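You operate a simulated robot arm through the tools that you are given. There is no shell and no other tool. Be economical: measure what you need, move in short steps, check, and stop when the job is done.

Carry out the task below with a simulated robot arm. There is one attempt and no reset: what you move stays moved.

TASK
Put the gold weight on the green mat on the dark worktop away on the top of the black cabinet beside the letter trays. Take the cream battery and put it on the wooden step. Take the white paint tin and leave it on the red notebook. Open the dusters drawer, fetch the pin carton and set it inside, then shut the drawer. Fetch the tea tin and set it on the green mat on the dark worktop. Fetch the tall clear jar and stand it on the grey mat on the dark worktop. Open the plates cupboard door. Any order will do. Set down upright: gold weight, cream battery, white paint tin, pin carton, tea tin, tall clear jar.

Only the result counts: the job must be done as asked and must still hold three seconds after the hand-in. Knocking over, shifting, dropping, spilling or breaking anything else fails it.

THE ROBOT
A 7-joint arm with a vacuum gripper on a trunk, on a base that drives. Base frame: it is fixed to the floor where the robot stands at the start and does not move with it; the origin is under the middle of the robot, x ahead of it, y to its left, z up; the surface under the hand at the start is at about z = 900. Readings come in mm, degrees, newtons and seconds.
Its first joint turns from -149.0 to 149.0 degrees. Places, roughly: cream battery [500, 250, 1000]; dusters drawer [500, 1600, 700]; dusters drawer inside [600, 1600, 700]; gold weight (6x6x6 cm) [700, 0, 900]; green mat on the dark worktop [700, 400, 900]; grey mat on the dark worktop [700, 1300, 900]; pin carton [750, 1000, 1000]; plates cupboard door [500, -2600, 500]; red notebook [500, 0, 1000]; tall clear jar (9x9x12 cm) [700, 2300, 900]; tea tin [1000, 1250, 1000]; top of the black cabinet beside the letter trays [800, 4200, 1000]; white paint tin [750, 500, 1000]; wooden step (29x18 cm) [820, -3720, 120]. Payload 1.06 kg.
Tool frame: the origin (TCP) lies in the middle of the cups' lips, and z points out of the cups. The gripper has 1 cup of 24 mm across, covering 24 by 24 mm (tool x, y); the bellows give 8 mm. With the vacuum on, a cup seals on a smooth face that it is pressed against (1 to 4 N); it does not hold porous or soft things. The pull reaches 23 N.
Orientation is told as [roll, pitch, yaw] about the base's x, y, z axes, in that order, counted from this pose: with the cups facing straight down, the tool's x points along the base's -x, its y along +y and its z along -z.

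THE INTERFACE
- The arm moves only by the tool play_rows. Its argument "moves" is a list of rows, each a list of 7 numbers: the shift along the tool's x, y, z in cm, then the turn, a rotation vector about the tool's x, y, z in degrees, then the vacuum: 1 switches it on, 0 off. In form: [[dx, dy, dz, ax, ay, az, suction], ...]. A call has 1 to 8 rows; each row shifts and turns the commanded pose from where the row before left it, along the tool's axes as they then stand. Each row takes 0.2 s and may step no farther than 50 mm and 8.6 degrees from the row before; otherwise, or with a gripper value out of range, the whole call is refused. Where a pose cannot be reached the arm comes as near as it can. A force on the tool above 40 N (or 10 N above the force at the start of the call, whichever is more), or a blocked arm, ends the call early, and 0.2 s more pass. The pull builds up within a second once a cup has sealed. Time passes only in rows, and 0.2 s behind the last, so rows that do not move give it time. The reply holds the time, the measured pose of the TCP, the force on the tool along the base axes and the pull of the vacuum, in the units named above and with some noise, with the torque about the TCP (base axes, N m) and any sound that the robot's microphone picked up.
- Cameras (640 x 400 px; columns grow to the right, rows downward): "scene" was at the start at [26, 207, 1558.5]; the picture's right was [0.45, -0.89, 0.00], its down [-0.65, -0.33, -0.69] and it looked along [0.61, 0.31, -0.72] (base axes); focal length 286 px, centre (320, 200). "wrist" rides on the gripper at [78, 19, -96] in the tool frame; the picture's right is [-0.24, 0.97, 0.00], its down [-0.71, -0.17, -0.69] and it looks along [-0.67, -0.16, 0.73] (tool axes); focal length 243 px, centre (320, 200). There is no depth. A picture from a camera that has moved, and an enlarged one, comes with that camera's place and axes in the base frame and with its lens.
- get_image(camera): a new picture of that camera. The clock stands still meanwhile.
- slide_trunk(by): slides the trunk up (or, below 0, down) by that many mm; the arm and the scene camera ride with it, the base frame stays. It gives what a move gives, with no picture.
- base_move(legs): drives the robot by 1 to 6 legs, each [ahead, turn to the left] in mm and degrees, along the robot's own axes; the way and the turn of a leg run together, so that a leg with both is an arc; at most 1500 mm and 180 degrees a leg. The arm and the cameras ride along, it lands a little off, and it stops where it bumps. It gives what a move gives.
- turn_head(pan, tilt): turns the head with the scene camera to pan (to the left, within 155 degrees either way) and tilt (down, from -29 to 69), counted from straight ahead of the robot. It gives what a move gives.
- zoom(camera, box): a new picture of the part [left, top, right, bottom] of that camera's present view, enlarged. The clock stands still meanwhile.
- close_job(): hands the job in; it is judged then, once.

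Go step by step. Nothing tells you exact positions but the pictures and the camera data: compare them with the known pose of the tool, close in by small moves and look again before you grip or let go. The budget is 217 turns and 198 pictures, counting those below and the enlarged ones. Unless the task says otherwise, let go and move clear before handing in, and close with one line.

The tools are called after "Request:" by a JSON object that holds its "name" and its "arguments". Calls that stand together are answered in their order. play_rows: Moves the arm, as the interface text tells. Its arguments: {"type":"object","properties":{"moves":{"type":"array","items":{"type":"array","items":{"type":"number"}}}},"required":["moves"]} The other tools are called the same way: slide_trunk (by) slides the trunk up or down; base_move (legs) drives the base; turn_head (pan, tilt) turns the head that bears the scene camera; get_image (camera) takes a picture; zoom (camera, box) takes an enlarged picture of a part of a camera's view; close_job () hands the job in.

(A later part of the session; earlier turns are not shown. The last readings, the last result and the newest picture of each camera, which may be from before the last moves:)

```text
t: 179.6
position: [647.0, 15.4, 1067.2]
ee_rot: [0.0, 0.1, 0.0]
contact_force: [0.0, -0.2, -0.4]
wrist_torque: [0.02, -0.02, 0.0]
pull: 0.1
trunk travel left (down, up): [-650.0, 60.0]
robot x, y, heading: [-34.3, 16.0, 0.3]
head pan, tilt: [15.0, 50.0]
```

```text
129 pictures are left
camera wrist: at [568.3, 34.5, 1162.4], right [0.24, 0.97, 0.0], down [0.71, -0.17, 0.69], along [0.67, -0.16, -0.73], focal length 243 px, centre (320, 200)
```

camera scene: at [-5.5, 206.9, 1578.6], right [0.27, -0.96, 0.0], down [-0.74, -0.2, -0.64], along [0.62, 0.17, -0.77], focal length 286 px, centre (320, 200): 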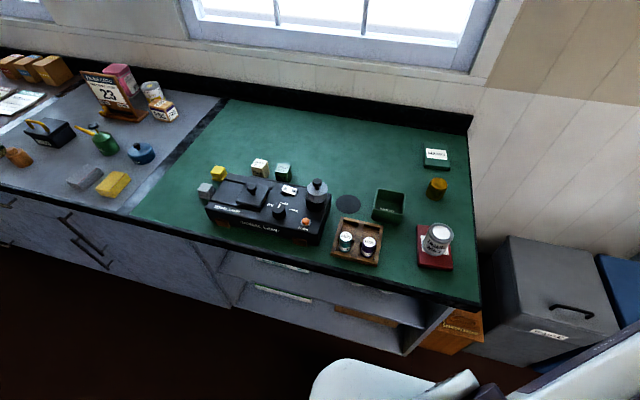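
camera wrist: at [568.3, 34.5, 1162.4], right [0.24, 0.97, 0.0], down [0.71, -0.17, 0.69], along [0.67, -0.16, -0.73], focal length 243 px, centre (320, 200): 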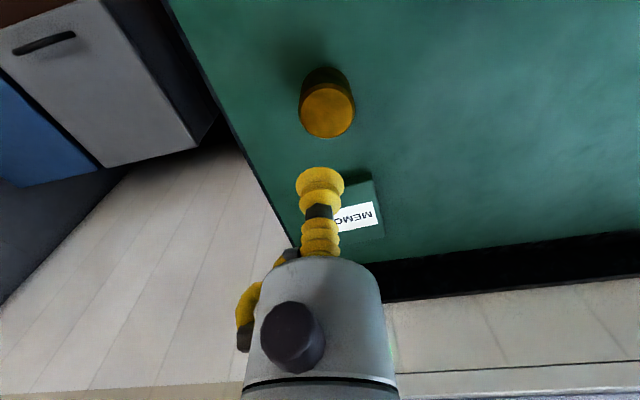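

Request:
{"name": "play_rows", "arguments": {"moves": [[-0.8, 0.5, 4, 0, 0, 0, 0], [0, 0, 2.5, 0, 0, 0, 0]]}}

Request:
{"name": "get_image", "arguments": {"camera": "wrist"}}

Request:
{"name": "zoom", "arguments": {"camera": "scene", "box": [390, 120, 490, 210]}}

```text
t: 180.2
position: [654.3, 22.1, 1001.9]
ee_rot: [-0.1, -0.2, -0.2]
contact_force: [-0.3, -0.1, 0.1]
wrist_torque: [0.01, 0.01, -0.03]
pull: 0.0
trunk travel left (down, up): [-650.0, 60.0]
robot x, y, heading: [-31.7, 16.5, 0.5]
head pan, tilt: [15.0, 50.0]
```

```text
128 pictures are left
camera wrist: at [576.3, 41.2, 1096.8], right [0.24, 0.97, 0.0], down [0.71, -0.17, 0.69], along [0.67, -0.16, -0.73], focal length 243 px, centre (320, 200)
```

wrist: 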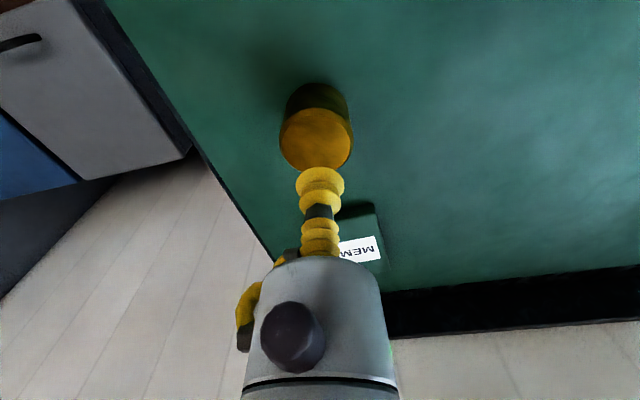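

```text
4.44 times, centred on (440, 165) of scene
camera zoom: at [-5.2, 207.1, 1578.6], right [0.27, -0.96, 0.0], down [-0.74, -0.21, -0.64], along [0.62, 0.17, -0.77], focal length 1269 px, centre (-213, 356)
```

zoom: 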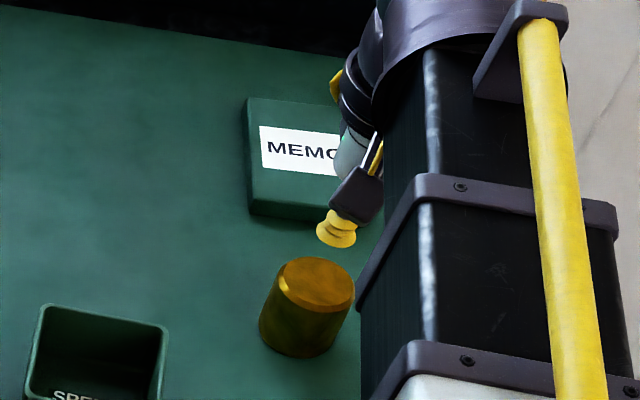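

Centred. Descend with vacuum.

Request:
{"name": "play_rows", "arguments": {"moves": [[0.1, -0.1, 3.2, 0, 0, 0, 1], [0, 0, 0.5, 0, 0, 0, 1], [0, 0, 0.4, 0, 0, 0, 1], [0, 0, 0.4, 0, 0, 0, 1], [0, 0, 0, 0, 0, 0, 1]]}}

```text
t: 181.4
position: [654.7, 20.1, 956.4]
ee_rot: [-0.1, 0.0, 0.0]
contact_force: [-0.1, -0.8, 0.4]
wrist_torque: [-0.01, 0.03, 0.0]
pull: 22.8
trunk travel left (down, up): [-650.0, 60.0]
robot x, y, heading: [-30.4, 16.1, 0.6]
head pan, tilt: [15.0, 50.0]
```

Request:
{"name": "play_rows", "arguments": {"moves": [[0, 0, 0.2, 0, 0, 0, 1], [0, 0, 0, 0, 0, 0, 1], [0, 0, -1, 0, 0, 0, 1], [0, 0, -2, 0, 0, 0, 1], [0, 0, -4, 0, 0, 0, 1]]}}

Request:
{"name": "play_rows", "arguments": {"moves": [[0, 0, -4.5, 0, 0, 0, 1], [0, 0, -4.5, 0, 0, 0, 1], [0, 0, -4.5, 0, 0, 0, 1], [0, 0, -4.5, 0, 0, 0, 1]]}}

Request:
{"name": "get_image", "arguments": {"camera": "wrist"}}

```text
t: 182.6
position: [651.5, 18.6, 1026.5]
ee_rot: [0.0, 0.0, 0.0]
contact_force: [0.1, -0.6, -3.3]
wrist_torque: [0.03, 0.0, -0.01]
pull: 22.8
trunk travel left (down, up): [-650.0, 60.0]
robot x, y, heading: [-34.2, 15.0, 0.5]
head pan, tilt: [15.0, 50.0]
```

```text
t: 183.6
position: [651.8, 22.7, 1203.8]
ee_rot: [0.0, 0.1, 0.0]
contact_force: [-1.0, 0.1, -2.6]
wrist_torque: [0.0, 0.03, -0.02]
pull: 23.0
trunk travel left (down, up): [-650.0, 60.0]
robot x, y, heading: [-33.8, 15.0, 0.5]
head pan, tilt: [15.0, 50.0]
```

```text
126 pictures are left
camera wrist: at [573.3, 41.7, 1299.2], right [0.24, 0.97, 0.0], down [0.71, -0.17, 0.69], along [0.67, -0.16, -0.73], focal length 243 px, centre (320, 200)
```

wrist: 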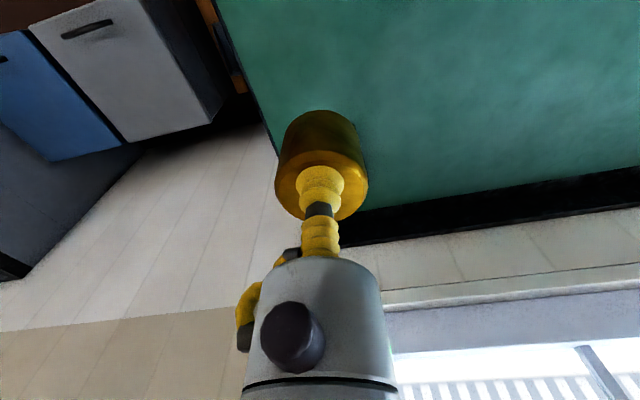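

Gold weight held. Back off from the counter and drive left toward the black cabinet.

Request:
{"name": "base_move", "arguments": {"legs": [[-180, 0], [0, 90], [1500, 0], [800, 0]]}}

Request:
{"name": "turn_head", "arguments": {"pan": -20, "tilt": 30}}

Request:
{"name": "get_image", "arguments": {"camera": "scene"}}

```text
t: 199.8
position: [-143.9, 2989.4, 1203.2]
ee_rot: [0.0, 0.0, 87.7]
contact_force: [0.2, -1.0, -2.7]
wrist_torque: [-0.07, -0.02, 0.0]
pull: 22.2
trunk travel left (down, up): [-650.0, 60.0]
robot x, y, heading: [-165.9, 2305.5, 88.4]
head pan, tilt: [15.0, 50.0]
```

```text
t: 200.8
position: [-144.6, 2990.5, 1204.7]
ee_rot: [0.0, -0.1, 87.7]
contact_force: [0.4, 0.2, -3.0]
wrist_torque: [-0.05, 0.0, -0.02]
pull: 22.7
trunk travel left (down, up): [-650.0, 60.0]
robot x, y, heading: [-162.9, 2303.9, 88.3]
head pan, tilt: [-20.0, 30.0]
```

```text
125 pictures are left
camera scene: at [-303.0, 2351.0, 1608.1], right [0.93, -0.37, 0.0], down [-0.18, -0.47, -0.87], along [0.32, 0.8, -0.5], focal length 286 px, centre (320, 200)
```

scene: 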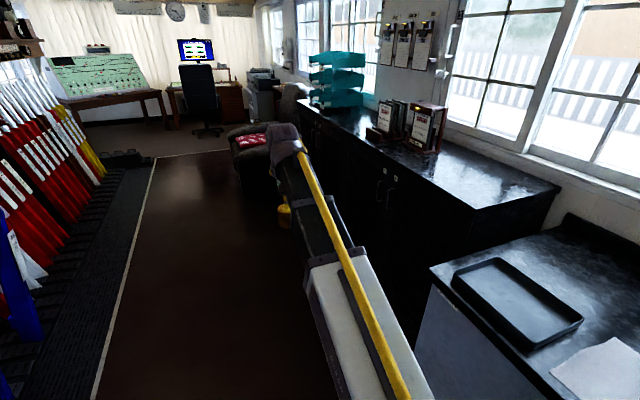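

The black cabinet is ahead right, front edge near x≈630. I go closer for a better look at its free top.

Request:
{"name": "base_move", "arguments": {"legs": [[800, 0], [0, -50]]}}

Request:
{"name": "turn_head", "arguments": {"pan": 20, "tilt": 35}}

Request:
{"name": "get_image", "arguments": {"camera": "scene"}}

```text
t: 207.3
position: [397.7, 3533.4, 1203.0]
ee_rot: [0.0, 0.0, 38.0]
contact_force: [0.7, -0.1, -2.9]
wrist_torque: [-0.02, 0.03, 0.02]
pull: 22.7
trunk travel left (down, up): [-650.0, 60.0]
robot x, y, heading: [-133.3, 3107.5, 38.4]
head pan, tilt: [-20.0, 30.0]
```

```text
t: 208.4
position: [396.3, 3532.2, 1203.6]
ee_rot: [0.0, 0.0, 37.9]
contact_force: [0.4, 0.0, -2.6]
wrist_torque: [-0.02, 0.03, 0.01]
pull: 22.7
trunk travel left (down, up): [-650.0, 60.0]
robot x, y, heading: [-139.8, 3104.1, 38.7]
head pan, tilt: [20.0, 35.0]
```

```text
124 pictures are left
camera scene: at [-233.9, 3287.5, 1600.3], right [0.85, -0.52, 0.0], down [-0.3, -0.49, -0.82], along [0.43, 0.7, -0.57], focal length 286 px, centre (320, 200)
```

scene: 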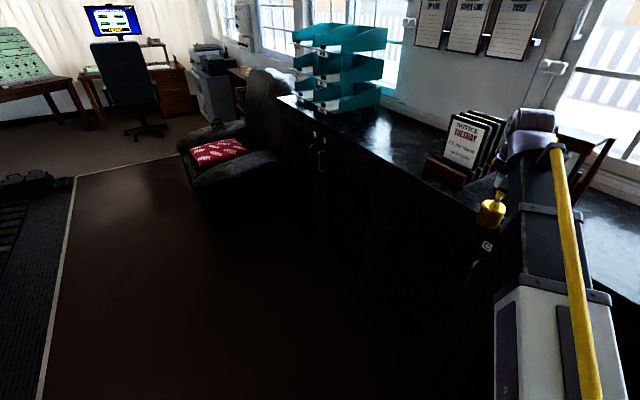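

Free cabinet top is between the notices rack and the letter trays, around (790, 4250). I drive to stand in front of it.

Request:
{"name": "base_move", "arguments": {"legs": [[0, 33], [890, 0], [0, -45]]}}

Request:
{"name": "turn_head", "arguments": {"pan": 20, "tilt": 50}}

Request:
{"name": "get_image", "arguments": {"camera": "scene"}}

Request:
{"name": "get_image", "arguments": {"camera": "wrist"}}

```text
t: 216.7
position: [749.3, 4266.8, 1203.7]
ee_rot: [0.0, 0.0, 26.9]
contact_force: [0.0, 0.4, -2.7]
wrist_torque: [-0.02, 0.03, -0.03]
pull: 23.0
trunk travel left (down, up): [-650.0, 60.0]
robot x, y, heading: [143.4, 3953.0, 27.5]
head pan, tilt: [20.0, 35.0]
```

```text
t: 217.5
position: [748.7, 4266.7, 1203.9]
ee_rot: [0.0, 0.0, 26.8]
contact_force: [0.0, -0.1, -2.1]
wrist_torque: [-0.03, 0.05, 0.0]
pull: 22.6
trunk travel left (down, up): [-650.0, 60.0]
robot x, y, heading: [141.8, 3954.1, 27.4]
head pan, tilt: [20.0, 50.0]
```

```text
123 pictures are left
camera scene: at [75.4, 4138.5, 1578.7], right [0.74, -0.68, 0.0], down [-0.52, -0.56, -0.64], along [0.43, 0.47, -0.77], focal length 286 px, centre (320, 200)
```

scene: 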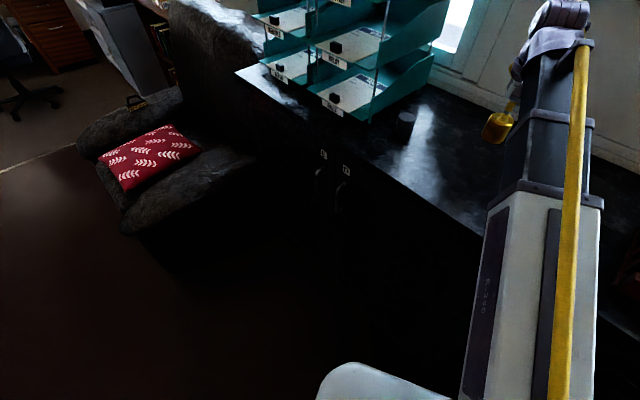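

```text
122 pictures are left
camera wrist: at [670.9, 4248.3, 1298.7], right [-0.23, 0.97, 0.0], down [0.71, 0.17, 0.69], along [0.67, 0.16, -0.73], focal length 243 px, centre (320, 200)
```

wrist: 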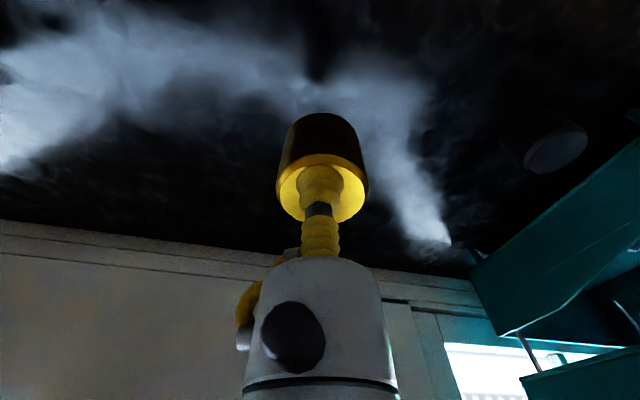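

A black weight already stands beside the trays at (741, 4496); the spot under my tool is free. The top is about z≈1040. Descending gradually.

Request:
{"name": "play_rows", "arguments": {"moves": [[0, 0, 4, 0, 0, 0, 1], [0, 0, 3, 0, 0, 0, 1], [0, 0, 1.5, 0, 0, 0, 1]]}}

Request:
{"name": "get_image", "arguments": {"camera": "wrist"}}

Request:
{"name": "zoom", "arguments": {"camera": "scene", "box": [380, 80, 540, 200]}}

```text
t: 218.3
position: [749.7, 4266.7, 1117.8]
ee_rot: [0.0, -0.1, 26.9]
contact_force: [-0.3, -0.4, -2.9]
wrist_torque: [-0.02, -0.01, -0.01]
pull: 23.1
trunk travel left (down, up): [-650.0, 60.0]
robot x, y, heading: [144.2, 3952.5, 27.4]
head pan, tilt: [20.0, 50.0]
```

```text
121 pictures are left
camera wrist: at [671.3, 4248.6, 1213.1], right [-0.23, 0.97, 0.0], down [0.71, 0.17, 0.69], along [0.67, 0.16, -0.73], focal length 243 px, centre (320, 200)
```

wrist: 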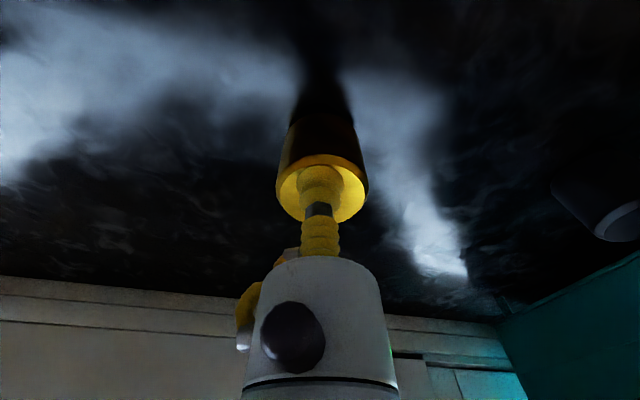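

```text
3.33 times, centred on (460, 140) of scene
camera zoom: at [75.5, 4138.5, 1578.6], right [0.74, -0.68, 0.0], down [-0.52, -0.57, -0.64], along [0.43, 0.47, -0.77], focal length 952 px, centre (-147, 400)
```

zoom: 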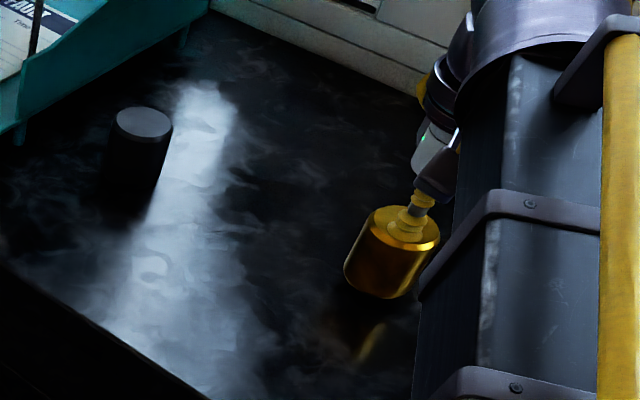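

Request:
{"name": "play_rows", "arguments": {"moves": [[0, 0, 0.8, 0, 0, 0, 1], [0, 0, 0.5, 0, 0, 0, 1], [0, 0, 0.4, 0, 0, 0, 1], [0, 0, 0.4, 0, 0, 0, 1]]}}

```text
t: 219.3
position: [748.4, 4265.3, 1099.1]
ee_rot: [0.0, -0.2, 27.0]
contact_force: [1.9, 3.1, 18.5]
wrist_torque: [0.0, -0.09, -0.02]
pull: 22.6
trunk travel left (down, up): [-650.0, 60.0]
robot x, y, heading: [141.8, 3951.9, 27.4]
head pan, tilt: [20.0, 50.0]
```

Contact. Release, rise, and verify.

Request:
{"name": "play_rows", "arguments": {"moves": [[0, 0, -0.3, 0, 0, 0, 1], [0, 0, 0, 0, 0, 0, 0], [0, 0, 0, 0, 0, 0, 0], [0, 0, 0, 0, 0, 0, 0], [0, 0, -1, 0, 0, 0, 0], [0, 0, -4, 0, 0, 0, 0], [0, 0, -4, 0, 0, 0, 0], [0, 0, -4, 0, 0, 0, 0]]}}

Request:
{"name": "get_image", "arguments": {"camera": "wrist"}}

```text
t: 221.1
position: [750.3, 4266.4, 1230.7]
ee_rot: [0.0, -0.1, 26.9]
contact_force: [-0.6, -0.6, -0.5]
wrist_torque: [-0.01, 0.03, -0.04]
pull: 0.1
trunk travel left (down, up): [-650.0, 60.0]
robot x, y, heading: [145.7, 3955.6, 27.5]
head pan, tilt: [20.0, 50.0]
```

```text
119 pictures are left
camera wrist: at [671.5, 4248.8, 1326.4], right [-0.23, 0.97, 0.0], down [0.71, 0.17, 0.69], along [0.67, 0.16, -0.73], focal length 243 px, centre (320, 200)
```

wrist: 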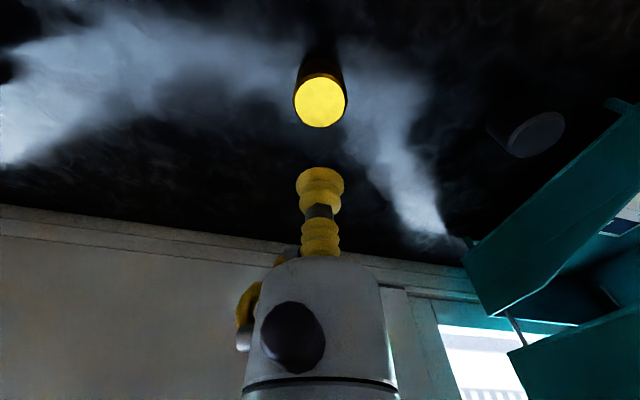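

Gold weight is upright on the cabinet. Now back away and go to the tall clear jar near y≈2300.

Request:
{"name": "base_move", "arguments": {"legs": [[-500, 0], [0, -117], [1400, 0], [0, 90]]}}

Request:
{"name": "turn_head", "arguments": {"pan": -10, "tilt": 42}}

Request:
{"name": "get_image", "arguments": {"camera": "scene"}}

```text
t: 239.4
position: [372.6, 2303.6, 1231.0]
ee_rot: [0.0, 0.1, -0.5]
contact_force: [0.0, -0.4, -0.7]
wrist_torque: [-0.01, -0.01, 0.01]
pull: 0.0
trunk travel left (down, up): [-650.0, 60.0]
robot x, y, heading: [-313.3, 2300.9, 0.0]
head pan, tilt: [20.0, 50.0]
```

```text
t: 240.4
position: [372.4, 2303.2, 1230.6]
ee_rot: [0.0, -0.1, -0.5]
contact_force: [-0.4, 1.1, 0.0]
wrist_torque: [-0.02, -0.01, 0.01]
pull: 0.0
trunk travel left (down, up): [-650.0, 60.0]
robot x, y, heading: [-311.7, 2302.3, 0.1]
head pan, tilt: [-10.0, 42.0]
```

```text
118 pictures are left
camera scene: at [-275.9, 2458.6, 1589.8], right [-0.17, -0.99, 0.0], down [-0.66, 0.11, -0.74], along [0.73, -0.13, -0.67], focal length 286 px, centre (320, 200)
```

scene: 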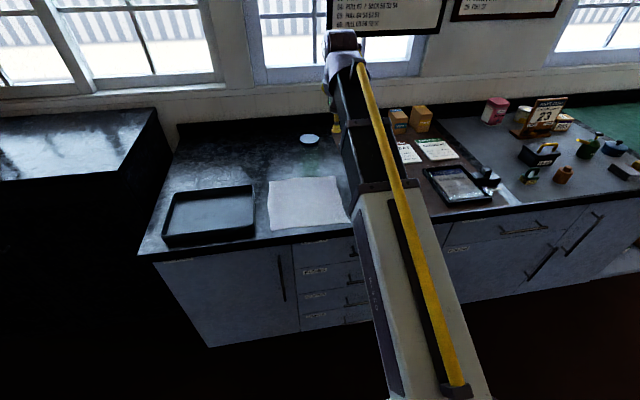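

Request:
{"name": "zoom", "arguments": {"camera": "scene", "box": [250, 100, 350, 180]}}

Request:
{"name": "get_image", "arguments": {"camera": "wrist"}}

Request:
{"name": "zoom", "arguments": {"camera": "scene", "box": [380, 80, 640, 230]}}

Request:
{"name": "zoom", "arguments": {"camera": "scene", "box": [260, 200, 560, 340]}}

```text
5.00 times, centred on (300, 140) of scene
camera zoom: at [-275.9, 2458.6, 1589.8], right [-0.17, -0.99, 0.0], down [-0.66, 0.11, -0.74], along [0.73, -0.13, -0.67], focal length 1428 px, centre (420, 500)
```

zoom: 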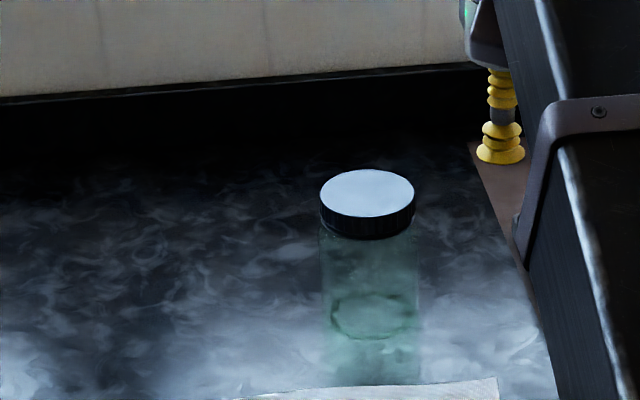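

```text
116 pictures are left
camera wrist: at [294.4, 2323.1, 1325.9], right [0.24, 0.97, 0.0], down [0.71, -0.18, 0.69], along [0.66, -0.17, -0.73], focal length 243 px, centre (320, 200)
```

wrist: 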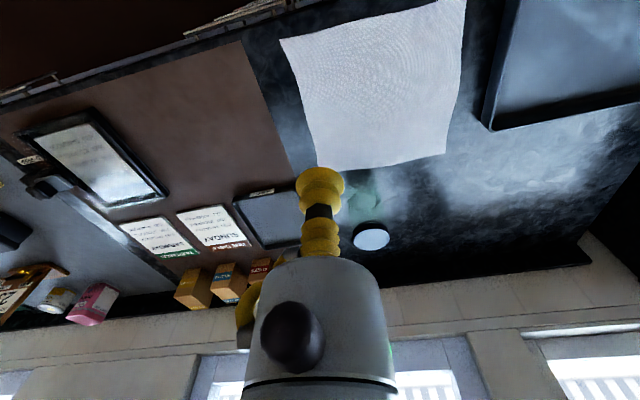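

```text
2.46 times, centred on (510, 155) of scene
camera zoom: at [-275.9, 2458.6, 1589.8], right [-0.17, -0.99, 0.0], down [-0.66, 0.11, -0.74], along [0.73, -0.13, -0.67], focal length 703 px, centre (-148, 311)
```

zoom: 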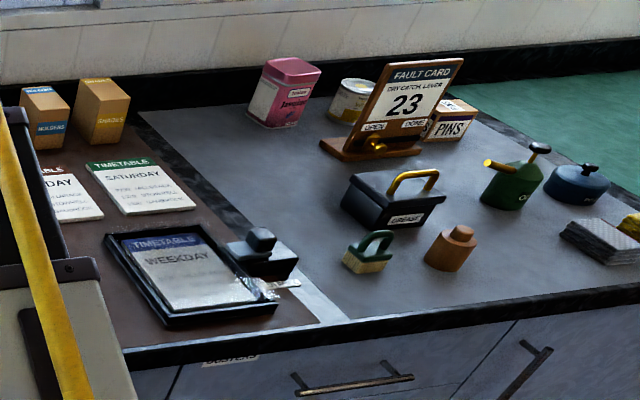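

```text
2.13 times, centred on (410, 270) of scene
camera zoom: at [-275.9, 2458.6, 1589.8], right [-0.17, -0.99, 0.0], down [-0.66, 0.11, -0.74], along [0.73, -0.13, -0.67], focal length 609 px, centre (128, 51)
```

zoom: 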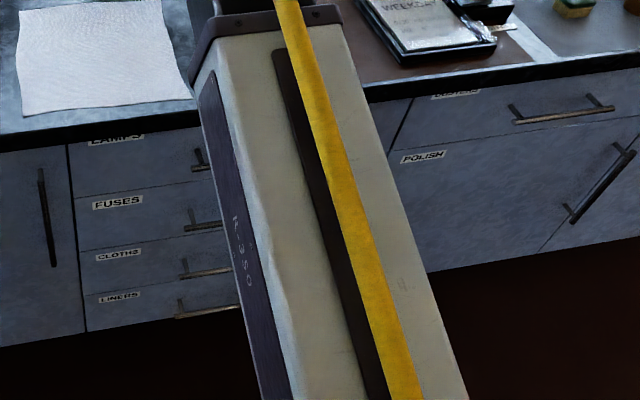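

The jar's lid is near (700, 2329, ~1022). Drive forward and move the tool above it.

Request:
{"name": "base_move", "arguments": {"legs": [[270, 0]]}}

Request:
{"name": "play_rows", "arguments": {"moves": [[-2.5, 1.2, 3, 0, 0, -0.5, 0], [-2.5, 1.2, 3, 0, 0, 0, 0], [0, 0, 4, 0, 0, 0, 0]]}}

Request:
{"name": "get_image", "arguments": {"camera": "wrist"}}

Request:
{"name": "get_image", "arguments": {"camera": "scene"}}

```text
t: 242.3
position: [641.1, 2307.5, 1230.8]
ee_rot: [0.0, 0.0, -0.2]
contact_force: [0.1, -0.2, -0.5]
wrist_torque: [-0.04, 0.0, 0.01]
pull: 0.1
trunk travel left (down, up): [-650.0, 60.0]
robot x, y, heading: [-44.1, 2301.4, 0.4]
head pan, tilt: [-10.0, 42.0]
```

```text
t: 243.1
position: [688.6, 2334.9, 1130.5]
ee_rot: [0.0, -0.2, 0.2]
contact_force: [0.2, 0.0, -0.5]
wrist_torque: [-0.01, -0.01, -0.02]
pull: 0.0
trunk travel left (down, up): [-650.0, 60.0]
robot x, y, heading: [-43.6, 2303.6, 0.2]
head pan, tilt: [-10.0, 42.0]
```

```text
113 pictures are left
camera wrist: at [610.8, 2352.7, 1225.5], right [0.23, 0.97, 0.0], down [0.71, -0.17, 0.69], along [0.67, -0.16, -0.73], focal length 243 px, centre (320, 200)
```

wrist: 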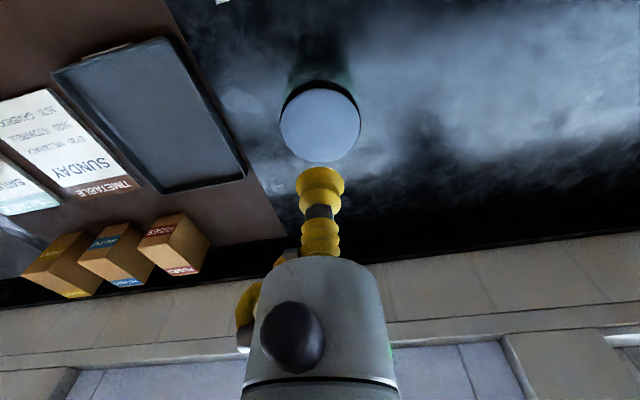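

```text
112 pictures are left
camera scene: at [-8.1, 2459.9, 1589.9], right [-0.17, -0.99, 0.0], down [-0.66, 0.11, -0.74], along [0.73, -0.12, -0.67], focal length 286 px, centre (320, 200)
```

scene: 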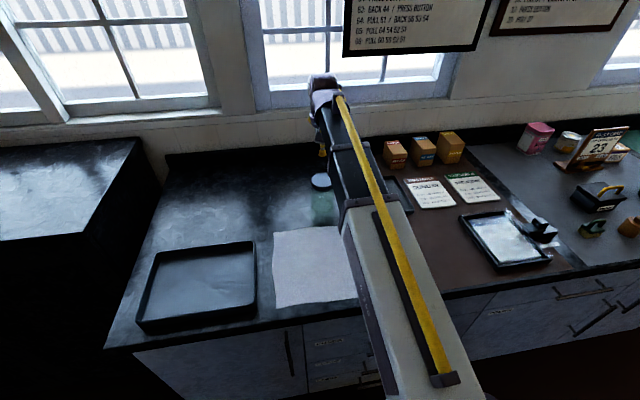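

Request:
{"name": "play_rows", "arguments": {"moves": [[-1.7, -0.5, 4, 0, 0, 0, 0], [0, 0, 3, 0, 0, 0, 0]]}}

Request:
{"name": "get_image", "arguments": {"camera": "wrist"}}

Request:
{"name": "zoom", "arguments": {"camera": "scene", "box": [270, 120, 370, 240]}}

```text
t: 243.7
position: [709.4, 2327.6, 1059.3]
ee_rot: [0.0, 0.1, 0.3]
contact_force: [-0.1, -0.4, 0.4]
wrist_torque: [0.02, -0.04, 0.01]
pull: 0.1
trunk travel left (down, up): [-650.0, 60.0]
robot x, y, heading: [-46.3, 2303.7, 0.3]
head pan, tilt: [-10.0, 42.0]
```

```text
111 pictures are left
camera wrist: at [630.4, 2345.7, 1155.4], right [0.23, 0.97, 0.0], down [0.71, -0.17, 0.69], along [0.67, -0.16, -0.73], focal length 243 px, centre (320, 200)
```

wrist: 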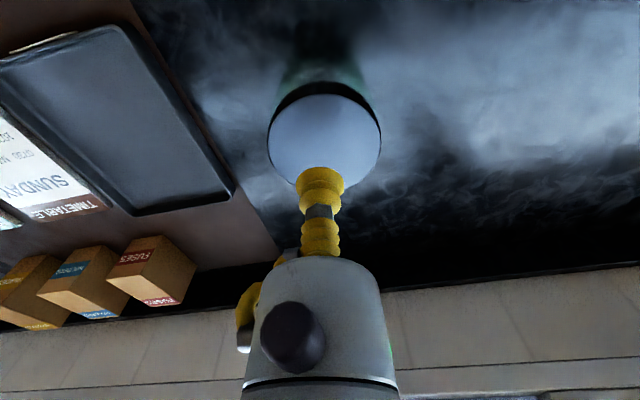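

```text
3.33 times, centred on (320, 180) of scene
camera zoom: at [-7.8, 2459.8, 1589.9], right [-0.17, -0.99, 0.0], down [-0.66, 0.11, -0.74], along [0.73, -0.12, -0.67], focal length 952 px, centre (320, 267)
```

zoom: 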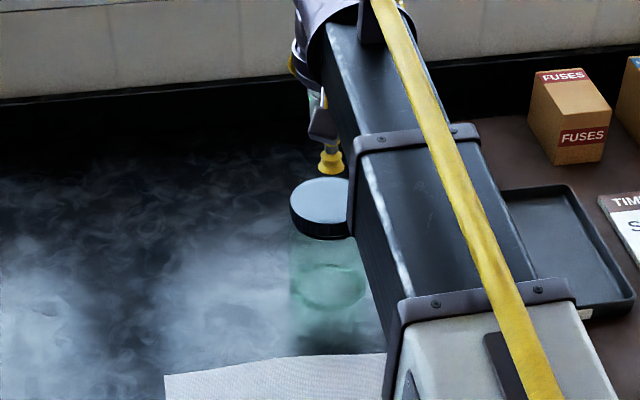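

Request:
{"name": "play_rows", "arguments": {"moves": [[0.4, 0.2, 2.7, 0, 0, 0, 1], [0, 0, 0.5, 0, 0, 0, 1], [0, 0, 0.4, 0, 0, 0, 1], [0, 0, 0.4, 0, 0, 0, 1], [0, 0, 0, 0, 0, 0, 1]]}}

```text
t: 244.9
position: [704.2, 2328.8, 1021.0]
ee_rot: [0.1, -0.1, 0.2]
contact_force: [-1.2, 0.1, 0.8]
wrist_torque: [-0.03, 0.01, -0.01]
pull: 0.0
trunk travel left (down, up): [-650.0, 60.0]
robot x, y, heading: [-44.2, 2302.1, 0.5]
head pan, tilt: [-10.0, 42.0]
```

Request:
{"name": "play_rows", "arguments": {"moves": [[0, 0, 0.3, 0, 0, 0, 1], [0, 0, 0.3, 0, 0, 0, 1], [0, 0, 0, 0, 0, 0, 1], [0, 0, 0, 0, 0, 0, 1]]}}

```text
t: 245.9
position: [703.1, 2328.9, 1015.5]
ee_rot: [0.1, -0.1, 0.2]
contact_force: [-4.8, 0.7, 9.4]
wrist_torque: [0.0, 0.04, -0.01]
pull: 22.9
trunk travel left (down, up): [-650.0, 60.0]
robot x, y, heading: [-45.5, 2302.4, 0.3]
head pan, tilt: [-10.0, 42.0]
```

Sealed on the jar. Lift.

Request:
{"name": "play_rows", "arguments": {"moves": [[0, 0, -1, 0, 0, 0, 1], [0, 0, -2, 0, 0, 0, 1], [0, 0, -4, 0, 0, 0, 1], [0, 0, -4.5, 0, 0, 0, 1], [0, 0, -4.5, 0, 0, 0, 1], [0, 0, -4.5, 0, 0, 0, 1], [0, 0, -4, 0, 0, 0, 1]]}}

Request:
{"name": "get_image", "arguments": {"camera": "wrist"}}

```text
t: 247.5
position: [704.9, 2327.0, 1258.8]
ee_rot: [-0.1, 0.1, 0.3]
contact_force: [-0.7, -0.1, -3.4]
wrist_torque: [0.02, 0.05, -0.02]
pull: 22.4
trunk travel left (down, up): [-650.0, 60.0]
robot x, y, heading: [-46.2, 2303.8, 0.5]
head pan, tilt: [-10.0, 42.0]
```

```text
109 pictures are left
camera wrist: at [627.5, 2346.0, 1355.1], right [0.23, 0.97, 0.0], down [0.71, -0.17, 0.69], along [0.67, -0.16, -0.73], focal length 243 px, centre (320, 200)
```

wrist: 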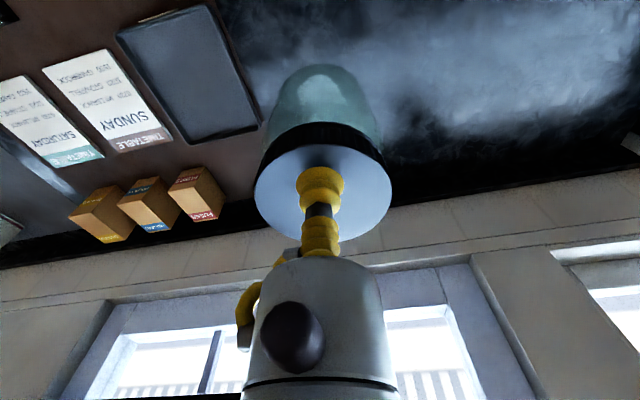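

Jar held. Drive to the grey mat.

Request:
{"name": "base_move", "arguments": {"legs": [[-220, 0], [0, -90], [1000, 0], [0, 90]]}}

Request:
{"name": "turn_head", "arguments": {"pan": 0, "tilt": 45}}

Request:
{"name": "get_image", "arguments": {"camera": "scene"}}

Request:
{"name": "get_image", "arguments": {"camera": "wrist"}}

```text
t: 261.6
position: [494.6, 1332.6, 1258.4]
ee_rot: [0.0, 0.1, 0.7]
contact_force: [-0.5, -0.1, -3.8]
wrist_torque: [0.0, 0.04, -0.02]
pull: 23.5
trunk travel left (down, up): [-650.0, 60.0]
robot x, y, heading: [-257.6, 1305.3, 1.1]
head pan, tilt: [-10.0, 42.0]
```

```text
t: 262.3
position: [493.3, 1332.7, 1258.9]
ee_rot: [0.0, 0.0, 0.6]
contact_force: [-0.2, -0.5, -2.6]
wrist_torque: [0.0, 0.02, 0.0]
pull: 23.0
trunk travel left (down, up): [-650.0, 60.0]
robot x, y, heading: [-256.7, 1304.4, 1.1]
head pan, tilt: [0.0, 45.0]
```

```text
108 pictures are left
camera scene: at [-222.1, 1473.7, 1585.5], right [0.01, -1.0, 0.0], down [-0.71, -0.01, -0.71], along [0.71, 0.01, -0.71], focal length 286 px, centre (320, 200)
```

scene: 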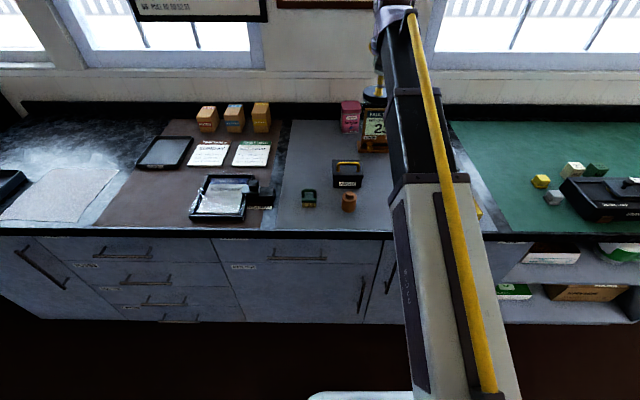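

```text
107 pictures are left
camera wrist: at [415.5, 1350.9, 1354.4], right [0.22, 0.97, 0.0], down [0.71, -0.16, 0.69], along [0.67, -0.15, -0.73], focal length 243 px, centre (320, 200)
```

wrist: 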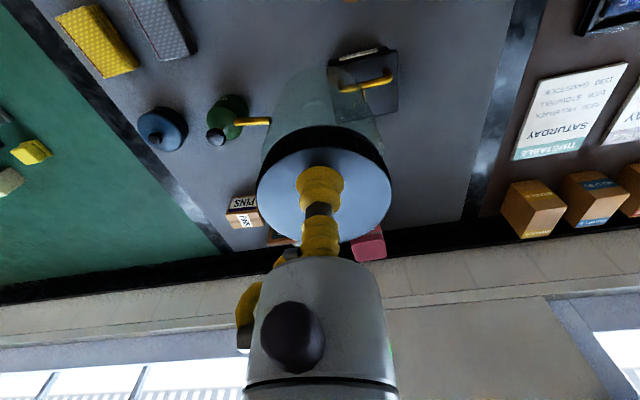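

A free spot on the grey mat is at about (715, 1530), left of the grease box. I shift left first, then drive in.

Request:
{"name": "play_rows", "arguments": {"moves": [[0, 4, 0, 0, 0, -0.6, 1], [0, 4, 0, 0, 0, 0, 1], [0, 4, 0, 0, 0, 0, 1], [0, 4, 0, 0, 0, 0, 1], [0, 3.8, 0, 0, 0, 0, 1]]}}

Request:
{"name": "base_move", "arguments": {"legs": [[220, 0]]}}

Request:
{"name": "turn_head", "arguments": {"pan": 0, "tilt": 55}}

Request:
{"name": "get_image", "arguments": {"camera": "scene"}}

Request:
{"name": "get_image", "arguments": {"camera": "wrist"}}

```text
t: 263.5
position: [490.3, 1531.0, 1257.4]
ee_rot: [0.0, 0.0, 1.3]
contact_force: [-0.1, -0.3, -2.8]
wrist_torque: [0.01, 0.03, -0.02]
pull: 22.3
trunk travel left (down, up): [-650.0, 60.0]
robot x, y, heading: [-258.9, 1305.2, 0.9]
head pan, tilt: [0.0, 45.0]
```

```text
t: 265.2
position: [708.7, 1535.1, 1256.6]
ee_rot: [0.0, 0.0, 1.4]
contact_force: [-0.1, 0.5, -3.3]
wrist_torque: [0.02, 0.02, -0.01]
pull: 22.6
trunk travel left (down, up): [-650.0, 60.0]
robot x, y, heading: [-37.3, 1305.8, 0.9]
head pan, tilt: [0.0, 45.0]
```

```text
t: 265.9
position: [707.2, 1534.4, 1257.3]
ee_rot: [-0.1, 0.0, 1.4]
contact_force: [-1.0, -1.1, -4.1]
wrist_torque: [-0.04, 0.03, 0.01]
pull: 23.0
trunk travel left (down, up): [-650.0, 60.0]
robot x, y, heading: [-34.8, 1306.2, 1.0]
head pan, tilt: [0.0, 55.0]
```

```text
106 pictures are left
camera scene: at [-12.6, 1477.1, 1572.1], right [0.02, -1.0, 0.0], down [-0.82, -0.01, -0.57], along [0.57, 0.01, -0.82], focal length 286 px, centre (320, 200)
```

scene: 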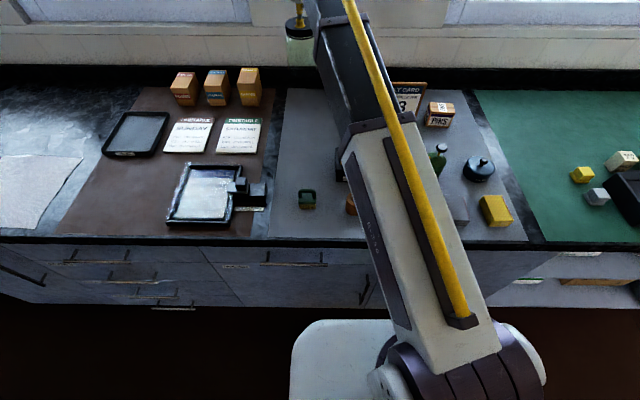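

```text
105 pictures are left
camera wrist: at [630.4, 1551.4, 1352.2], right [0.21, 0.98, 0.0], down [0.71, -0.15, 0.69], along [0.67, -0.14, -0.73], focal length 243 px, centre (320, 200)
```

wrist: 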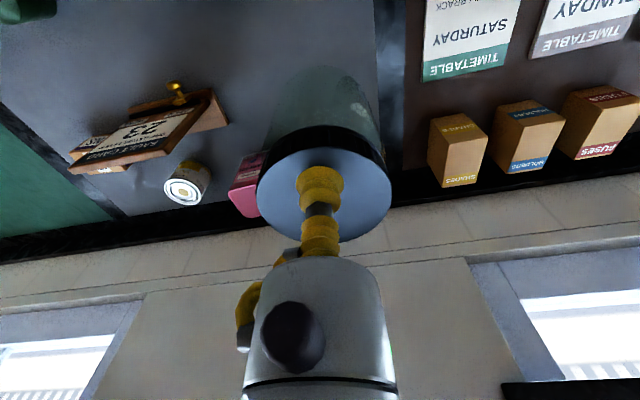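

Spot is clear, jar would sit inside the mat (edge y≈1620). Descending.

Request:
{"name": "play_rows", "arguments": {"moves": [[-0.5, -0.8, 4.5, 0, 0, 0, 1], [0, 0, 4.5, 0, 0, 0, 1], [0, 0, 4.5, 0, 0, 0, 1], [0, 0, 4.5, 0, 0, 0, 1], [0, 0, 3, 0, 0, 0, 1]]}}

Request:
{"name": "get_image", "arguments": {"camera": "wrist"}}

Request:
{"name": "get_image", "arguments": {"camera": "scene"}}

```text
t: 267.1
position: [714.2, 1526.7, 1046.3]
ee_rot: [0.0, -0.1, 1.5]
contact_force: [0.5, -0.6, -2.6]
wrist_torque: [-0.05, 0.05, -0.02]
pull: 22.6
trunk travel left (down, up): [-650.0, 60.0]
robot x, y, heading: [-36.3, 1307.3, 0.8]
head pan, tilt: [0.0, 55.0]
```

```text
104 pictures are left
camera wrist: at [635.7, 1544.0, 1141.1], right [0.21, 0.98, 0.0], down [0.71, -0.15, 0.69], along [0.67, -0.14, -0.73], focal length 243 px, centre (320, 200)
```

wrist: 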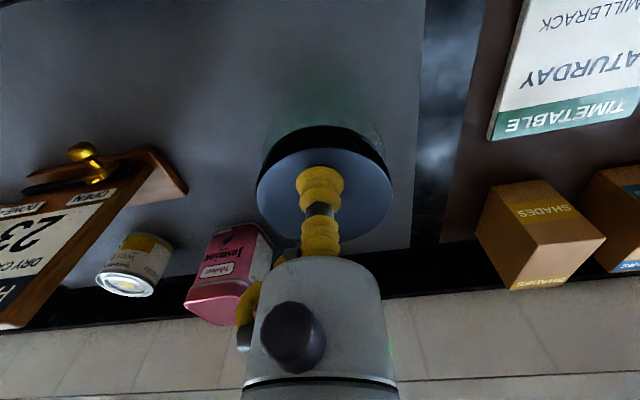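

```text
103 pictures are left
camera scene: at [-12.5, 1477.1, 1572.1], right [0.02, -1.0, 0.0], down [-0.82, -0.01, -0.57], along [0.57, 0.01, -0.82], focal length 286 px, centre (320, 200)
```

scene: 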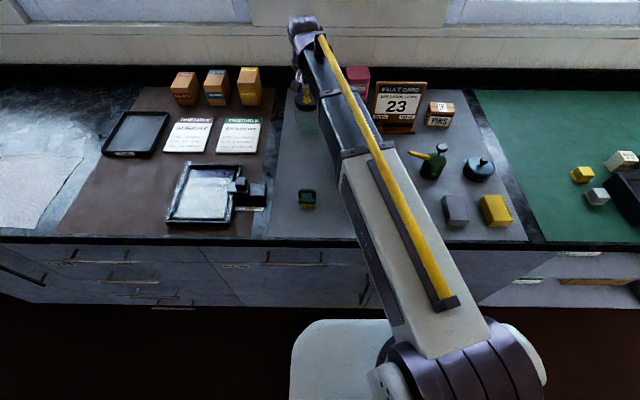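

Request:
{"name": "play_rows", "arguments": {"moves": [[0, 0, 1.2, 0, 0, 0, 1], [0, 0, 0.5, 0, 0, 0, 1], [0, 0, 0.4, 0, 0, 0, 1], [0, 0, 0.3, 0, 0, 0, 1]]}}

```text
t: 268.1
position: [713.7, 1525.2, 1023.8]
ee_rot: [0.1, 0.0, 1.4]
contact_force: [0.0, -0.1, -3.5]
wrist_torque: [-0.03, 0.01, 0.01]
pull: 23.0
trunk travel left (down, up): [-650.0, 60.0]
robot x, y, heading: [-35.0, 1306.6, 0.8]
head pan, tilt: [0.0, 55.0]
```

Request:
{"name": "play_rows", "arguments": {"moves": [[0, 0, 0.3, 0, 0, 0, 1], [0, 0, 0.2, 0, 0, 0, 1], [0, 0, 0.2, 0, 0, 0, 1]]}}

```text
t: 268.9
position: [713.8, 1526.7, 1016.7]
ee_rot: [0.1, 0.0, 1.4]
contact_force: [-1.8, -0.3, 2.3]
wrist_torque: [-0.02, -0.01, 0.02]
pull: 23.4
trunk travel left (down, up): [-650.0, 60.0]
robot x, y, heading: [-35.8, 1306.4, 1.1]
head pan, tilt: [0.0, 55.0]
```

Contact made. Release and rise.

Request:
{"name": "play_rows", "arguments": {"moves": [[0, 0, 0, 0, 0, 0, 0], [0, 0, 0, 0, 0, 0, 0], [0, 0, 0, 0, 0, 0, 0], [0, 0, -1, 0, 0, 0, 0], [0, 0, -4.5, 0, 0, 0, 0], [0, 0, -4.5, 0, 0, 0, 0], [0, 0, -4.5, 0, 0, 0, 0], [0, 0, -4.5, 0, 0, 0, 0]]}}

Request:
{"name": "get_image", "arguments": {"camera": "wrist"}}

Request:
{"name": "get_image", "arguments": {"camera": "scene"}}

```text
t: 270.7
position: [715.4, 1526.2, 1207.7]
ee_rot: [0.0, 0.0, 1.3]
contact_force: [0.1, 0.5, -0.4]
wrist_torque: [0.01, 0.01, 0.0]
pull: 0.0
trunk travel left (down, up): [-650.0, 60.0]
robot x, y, heading: [-34.7, 1304.6, 0.9]
head pan, tilt: [0.0, 55.0]
```

```text
102 pictures are left
camera wrist: at [635.9, 1542.9, 1301.7], right [0.21, 0.98, 0.0], down [0.71, -0.15, 0.69], along [0.67, -0.14, -0.73], focal length 243 px, centre (320, 200)
```

wrist: 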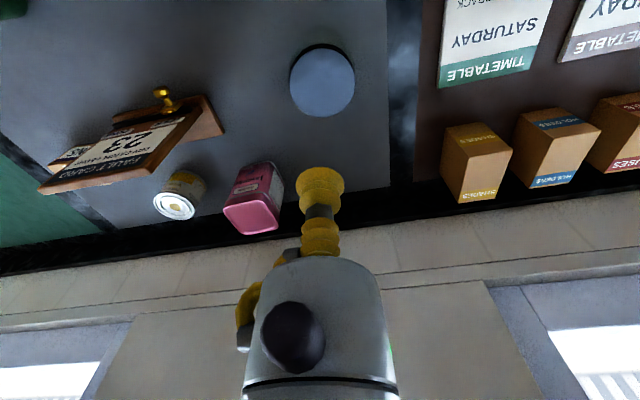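

```text
101 pictures are left
camera scene: at [-12.9, 1477.0, 1572.1], right [0.02, -1.0, 0.0], down [-0.82, -0.01, -0.57], along [0.57, 0.01, -0.82], focal length 286 px, centre (320, 200)
```

scene: 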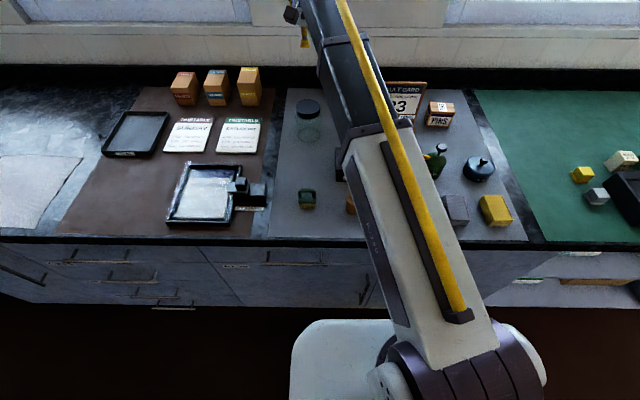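

Jar stands on the grey mat. The tea tin's lid is near (905, 1371, 1028). Moving there.

Request:
{"name": "base_move", "arguments": {"legs": [[70, 0]]}}

Request:
{"name": "play_rows", "arguments": {"moves": [[-2.8, -3.9, 0, 0, 0, 1.3, 0], [-2.8, -3.9, 0, 0, 0, 0, 0], [-2.8, -3.9, 0, 0, 0, 0, 0], [-2.8, -3.9, 0, 0, 0, 0, 0], [0, 0, 4.5, 0, 0, 0, 0], [0, 0, 4, 0, 0, 0, 0]]}}

Request:
{"name": "turn_head", "arguments": {"pan": 0, "tilt": 40}}

Request:
{"name": "get_image", "arguments": {"camera": "wrist"}}

Request:
{"name": "get_image", "arguments": {"camera": "scene"}}

```text
t: 271.8
position: [786.4, 1527.9, 1208.0]
ee_rot: [0.0, 0.0, 1.5]
contact_force: [1.1, 0.5, -0.1]
wrist_torque: [-0.03, 0.02, -0.01]
pull: 0.2
trunk travel left (down, up): [-650.0, 60.0]
robot x, y, heading: [34.5, 1308.7, 1.3]
head pan, tilt: [0.0, 55.0]
```

```text
t: 273.2
position: [898.5, 1373.5, 1119.0]
ee_rot: [0.0, -0.1, 0.2]
contact_force: [-0.3, 0.2, 0.9]
wrist_torque: [-0.01, 0.01, 0.03]
pull: 0.1
trunk travel left (down, up): [-650.0, 60.0]
robot x, y, heading: [30.8, 1307.6, 0.9]
head pan, tilt: [0.0, 55.0]
```

```text
t: 273.9
position: [898.4, 1374.2, 1120.3]
ee_rot: [-0.1, -0.1, 0.2]
contact_force: [-1.4, -0.4, 0.3]
wrist_torque: [-0.03, -0.01, 0.03]
pull: 0.0
trunk travel left (down, up): [-650.0, 60.0]
robot x, y, heading: [34.8, 1307.6, 0.8]
head pan, tilt: [0.0, 40.0]
```

```text
100 pictures are left
camera wrist: at [820.9, 1392.8, 1215.2], right [0.23, 0.97, 0.0], down [0.71, -0.17, 0.69], along [0.67, -0.16, -0.73], focal length 243 px, centre (320, 200)
```

wrist: 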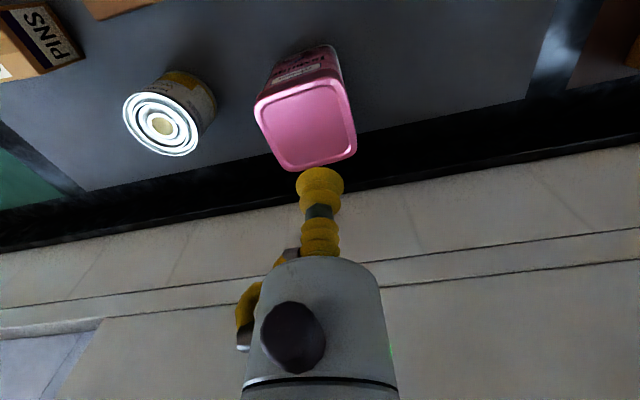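

```text
99 pictures are left
camera scene: at [71.5, 1478.4, 1592.7], right [0.02, -1.0, 0.0], down [-0.64, -0.01, -0.77], along [0.77, 0.01, -0.64], focal length 286 px, centre (320, 200)
```

scene: 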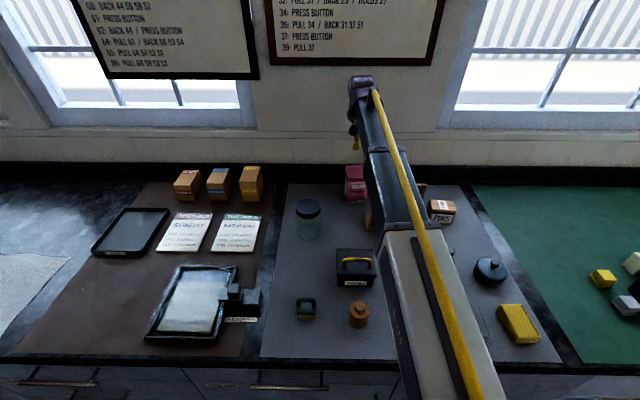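

Request:
{"name": "play_rows", "arguments": {"moves": [[-1.1, -1.2, 4, 0, 0, 0, 0], [0, 0, 2.2, 0, 0, 0, 0]]}}

Request:
{"name": "get_image", "arguments": {"camera": "wrist"}}

Request:
{"name": "zoom", "arguments": {"camera": "scene", "box": [320, 130, 420, 200]}}

```text
t: 274.5
position: [909.5, 1362.5, 1056.6]
ee_rot: [0.1, -0.1, 0.1]
contact_force: [0.1, 0.2, 0.6]
wrist_torque: [0.0, -0.01, 0.0]
pull: 0.0
trunk travel left (down, up): [-650.0, 60.0]
robot x, y, heading: [34.8, 1307.4, 1.1]
head pan, tilt: [0.0, 40.0]
```

```text
98 pictures are left
camera wrist: at [831.6, 1381.6, 1152.6], right [0.23, 0.97, 0.0], down [0.71, -0.17, 0.69], along [0.67, -0.16, -0.73], focal length 243 px, centre (320, 200)
```

wrist: 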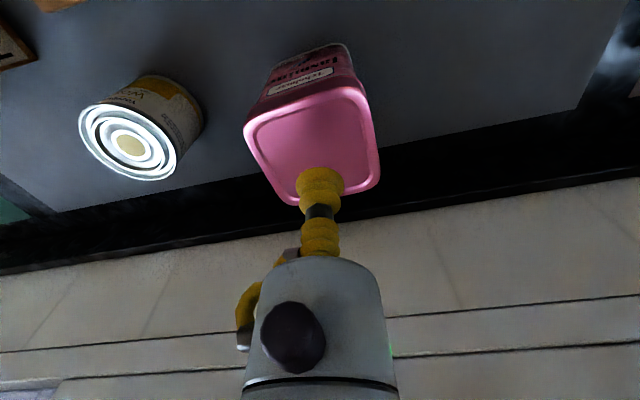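

```text
5.71 times, centred on (370, 165) of scene
camera zoom: at [71.8, 1478.3, 1592.8], right [0.02, -1.0, 0.0], down [-0.64, -0.01, -0.77], along [0.77, 0.01, -0.64], focal length 1632 px, centre (34, 400)
```

zoom: 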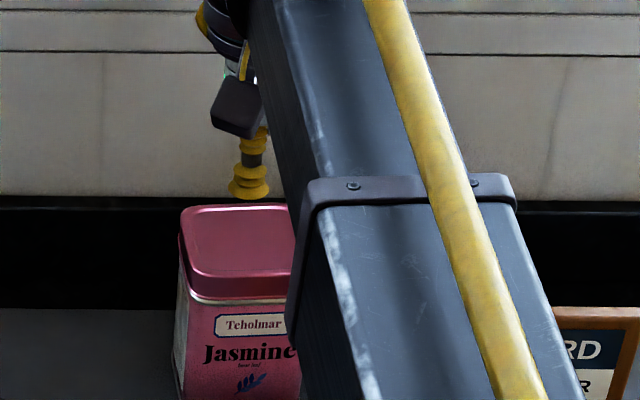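

Request:
{"name": "play_rows", "arguments": {"moves": [[-0.2, -0.2, 2.4, 0, 0, 0, 1], [0, 0, 0.4, 0, 0, 0, 1], [0, 0, 0.4, 0, 0, 0, 1], [0, 0, 0.4, 0, 0, 0, 1], [0, 0, 0, 0, 0, 0, 1]]}}

```text
t: 275.7
position: [911.2, 1359.0, 1022.4]
ee_rot: [0.1, 0.0, 0.1]
contact_force: [0.6, 0.5, -0.4]
wrist_torque: [-0.01, -0.01, -0.04]
pull: 0.1
trunk travel left (down, up): [-650.0, 60.0]
robot x, y, heading: [33.1, 1306.4, 1.0]
head pan, tilt: [0.0, 40.0]
```

Request:
{"name": "play_rows", "arguments": {"moves": [[0, 0, 0.4, 0, 0, 0, 1], [0, 0, 0.4, 0, 0, 0, 1], [0, 0, 0.3, 0, 0, 0, 1], [0, 0, 0, 0, 0, 0, 1]]}}

```text
t: 276.7
position: [912.0, 1359.4, 1014.4]
ee_rot: [0.0, -0.3, 0.2]
contact_force: [2.3, 0.4, 15.8]
wrist_torque: [0.01, 0.03, -0.01]
pull: 23.1
trunk travel left (down, up): [-650.0, 60.0]
robot x, y, heading: [33.0, 1310.0, 1.0]
head pan, tilt: [0.0, 40.0]
```

Sealed. Lift the tea tin.

Request:
{"name": "play_rows", "arguments": {"moves": [[0, 0, -1, 0, 0, 0, 1], [0, 0, -2, 0, 0, 0, 1], [0, 0, -4, 0, 0, 0, 1], [0, 0, -4.5, 0, 0, 0, 1], [0, 0, -4.5, 0, 0, 0, 1], [0, 0, -4.5, 0, 0, 0, 1], [0, 0, -4, 0, 0, 0, 1]]}}

Request:
{"name": "base_move", "arguments": {"legs": [[-330, 0]]}}

Request:
{"name": "get_image", "arguments": {"camera": "scene"}}

```text
t: 278.3
position: [914.5, 1356.4, 1257.5]
ee_rot: [0.0, 0.2, 0.2]
contact_force: [0.5, -0.7, -2.1]
wrist_torque: [0.0, 0.0, 0.0]
pull: 22.6
trunk travel left (down, up): [-650.0, 60.0]
robot x, y, heading: [34.9, 1310.8, 1.2]
head pan, tilt: [0.0, 40.0]
```

```text
t: 280.5
position: [577.6, 1349.2, 1257.3]
ee_rot: [-0.1, 0.1, -0.1]
contact_force: [0.4, -1.0, -1.9]
wrist_torque: [0.01, -0.02, 0.0]
pull: 22.9
trunk travel left (down, up): [-650.0, 60.0]
robot x, y, heading: [-300.6, 1301.4, 0.8]
head pan, tilt: [0.0, 40.0]
```

```text
96 pictures are left
camera scene: at [-263.1, 1473.4, 1592.8], right [0.01, -1.0, 0.0], down [-0.64, -0.01, -0.77], along [0.77, 0.01, -0.64], focal length 286 px, centre (320, 200)
```

scene: 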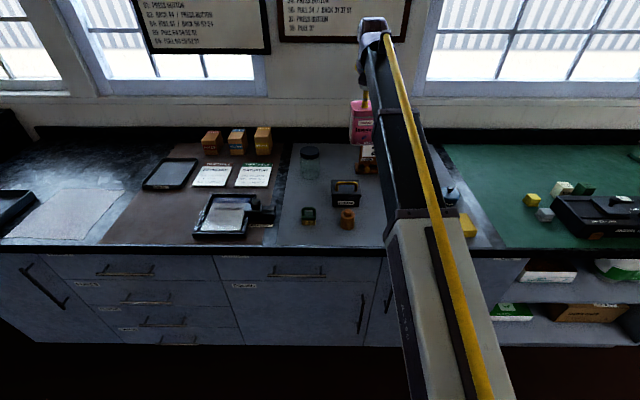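

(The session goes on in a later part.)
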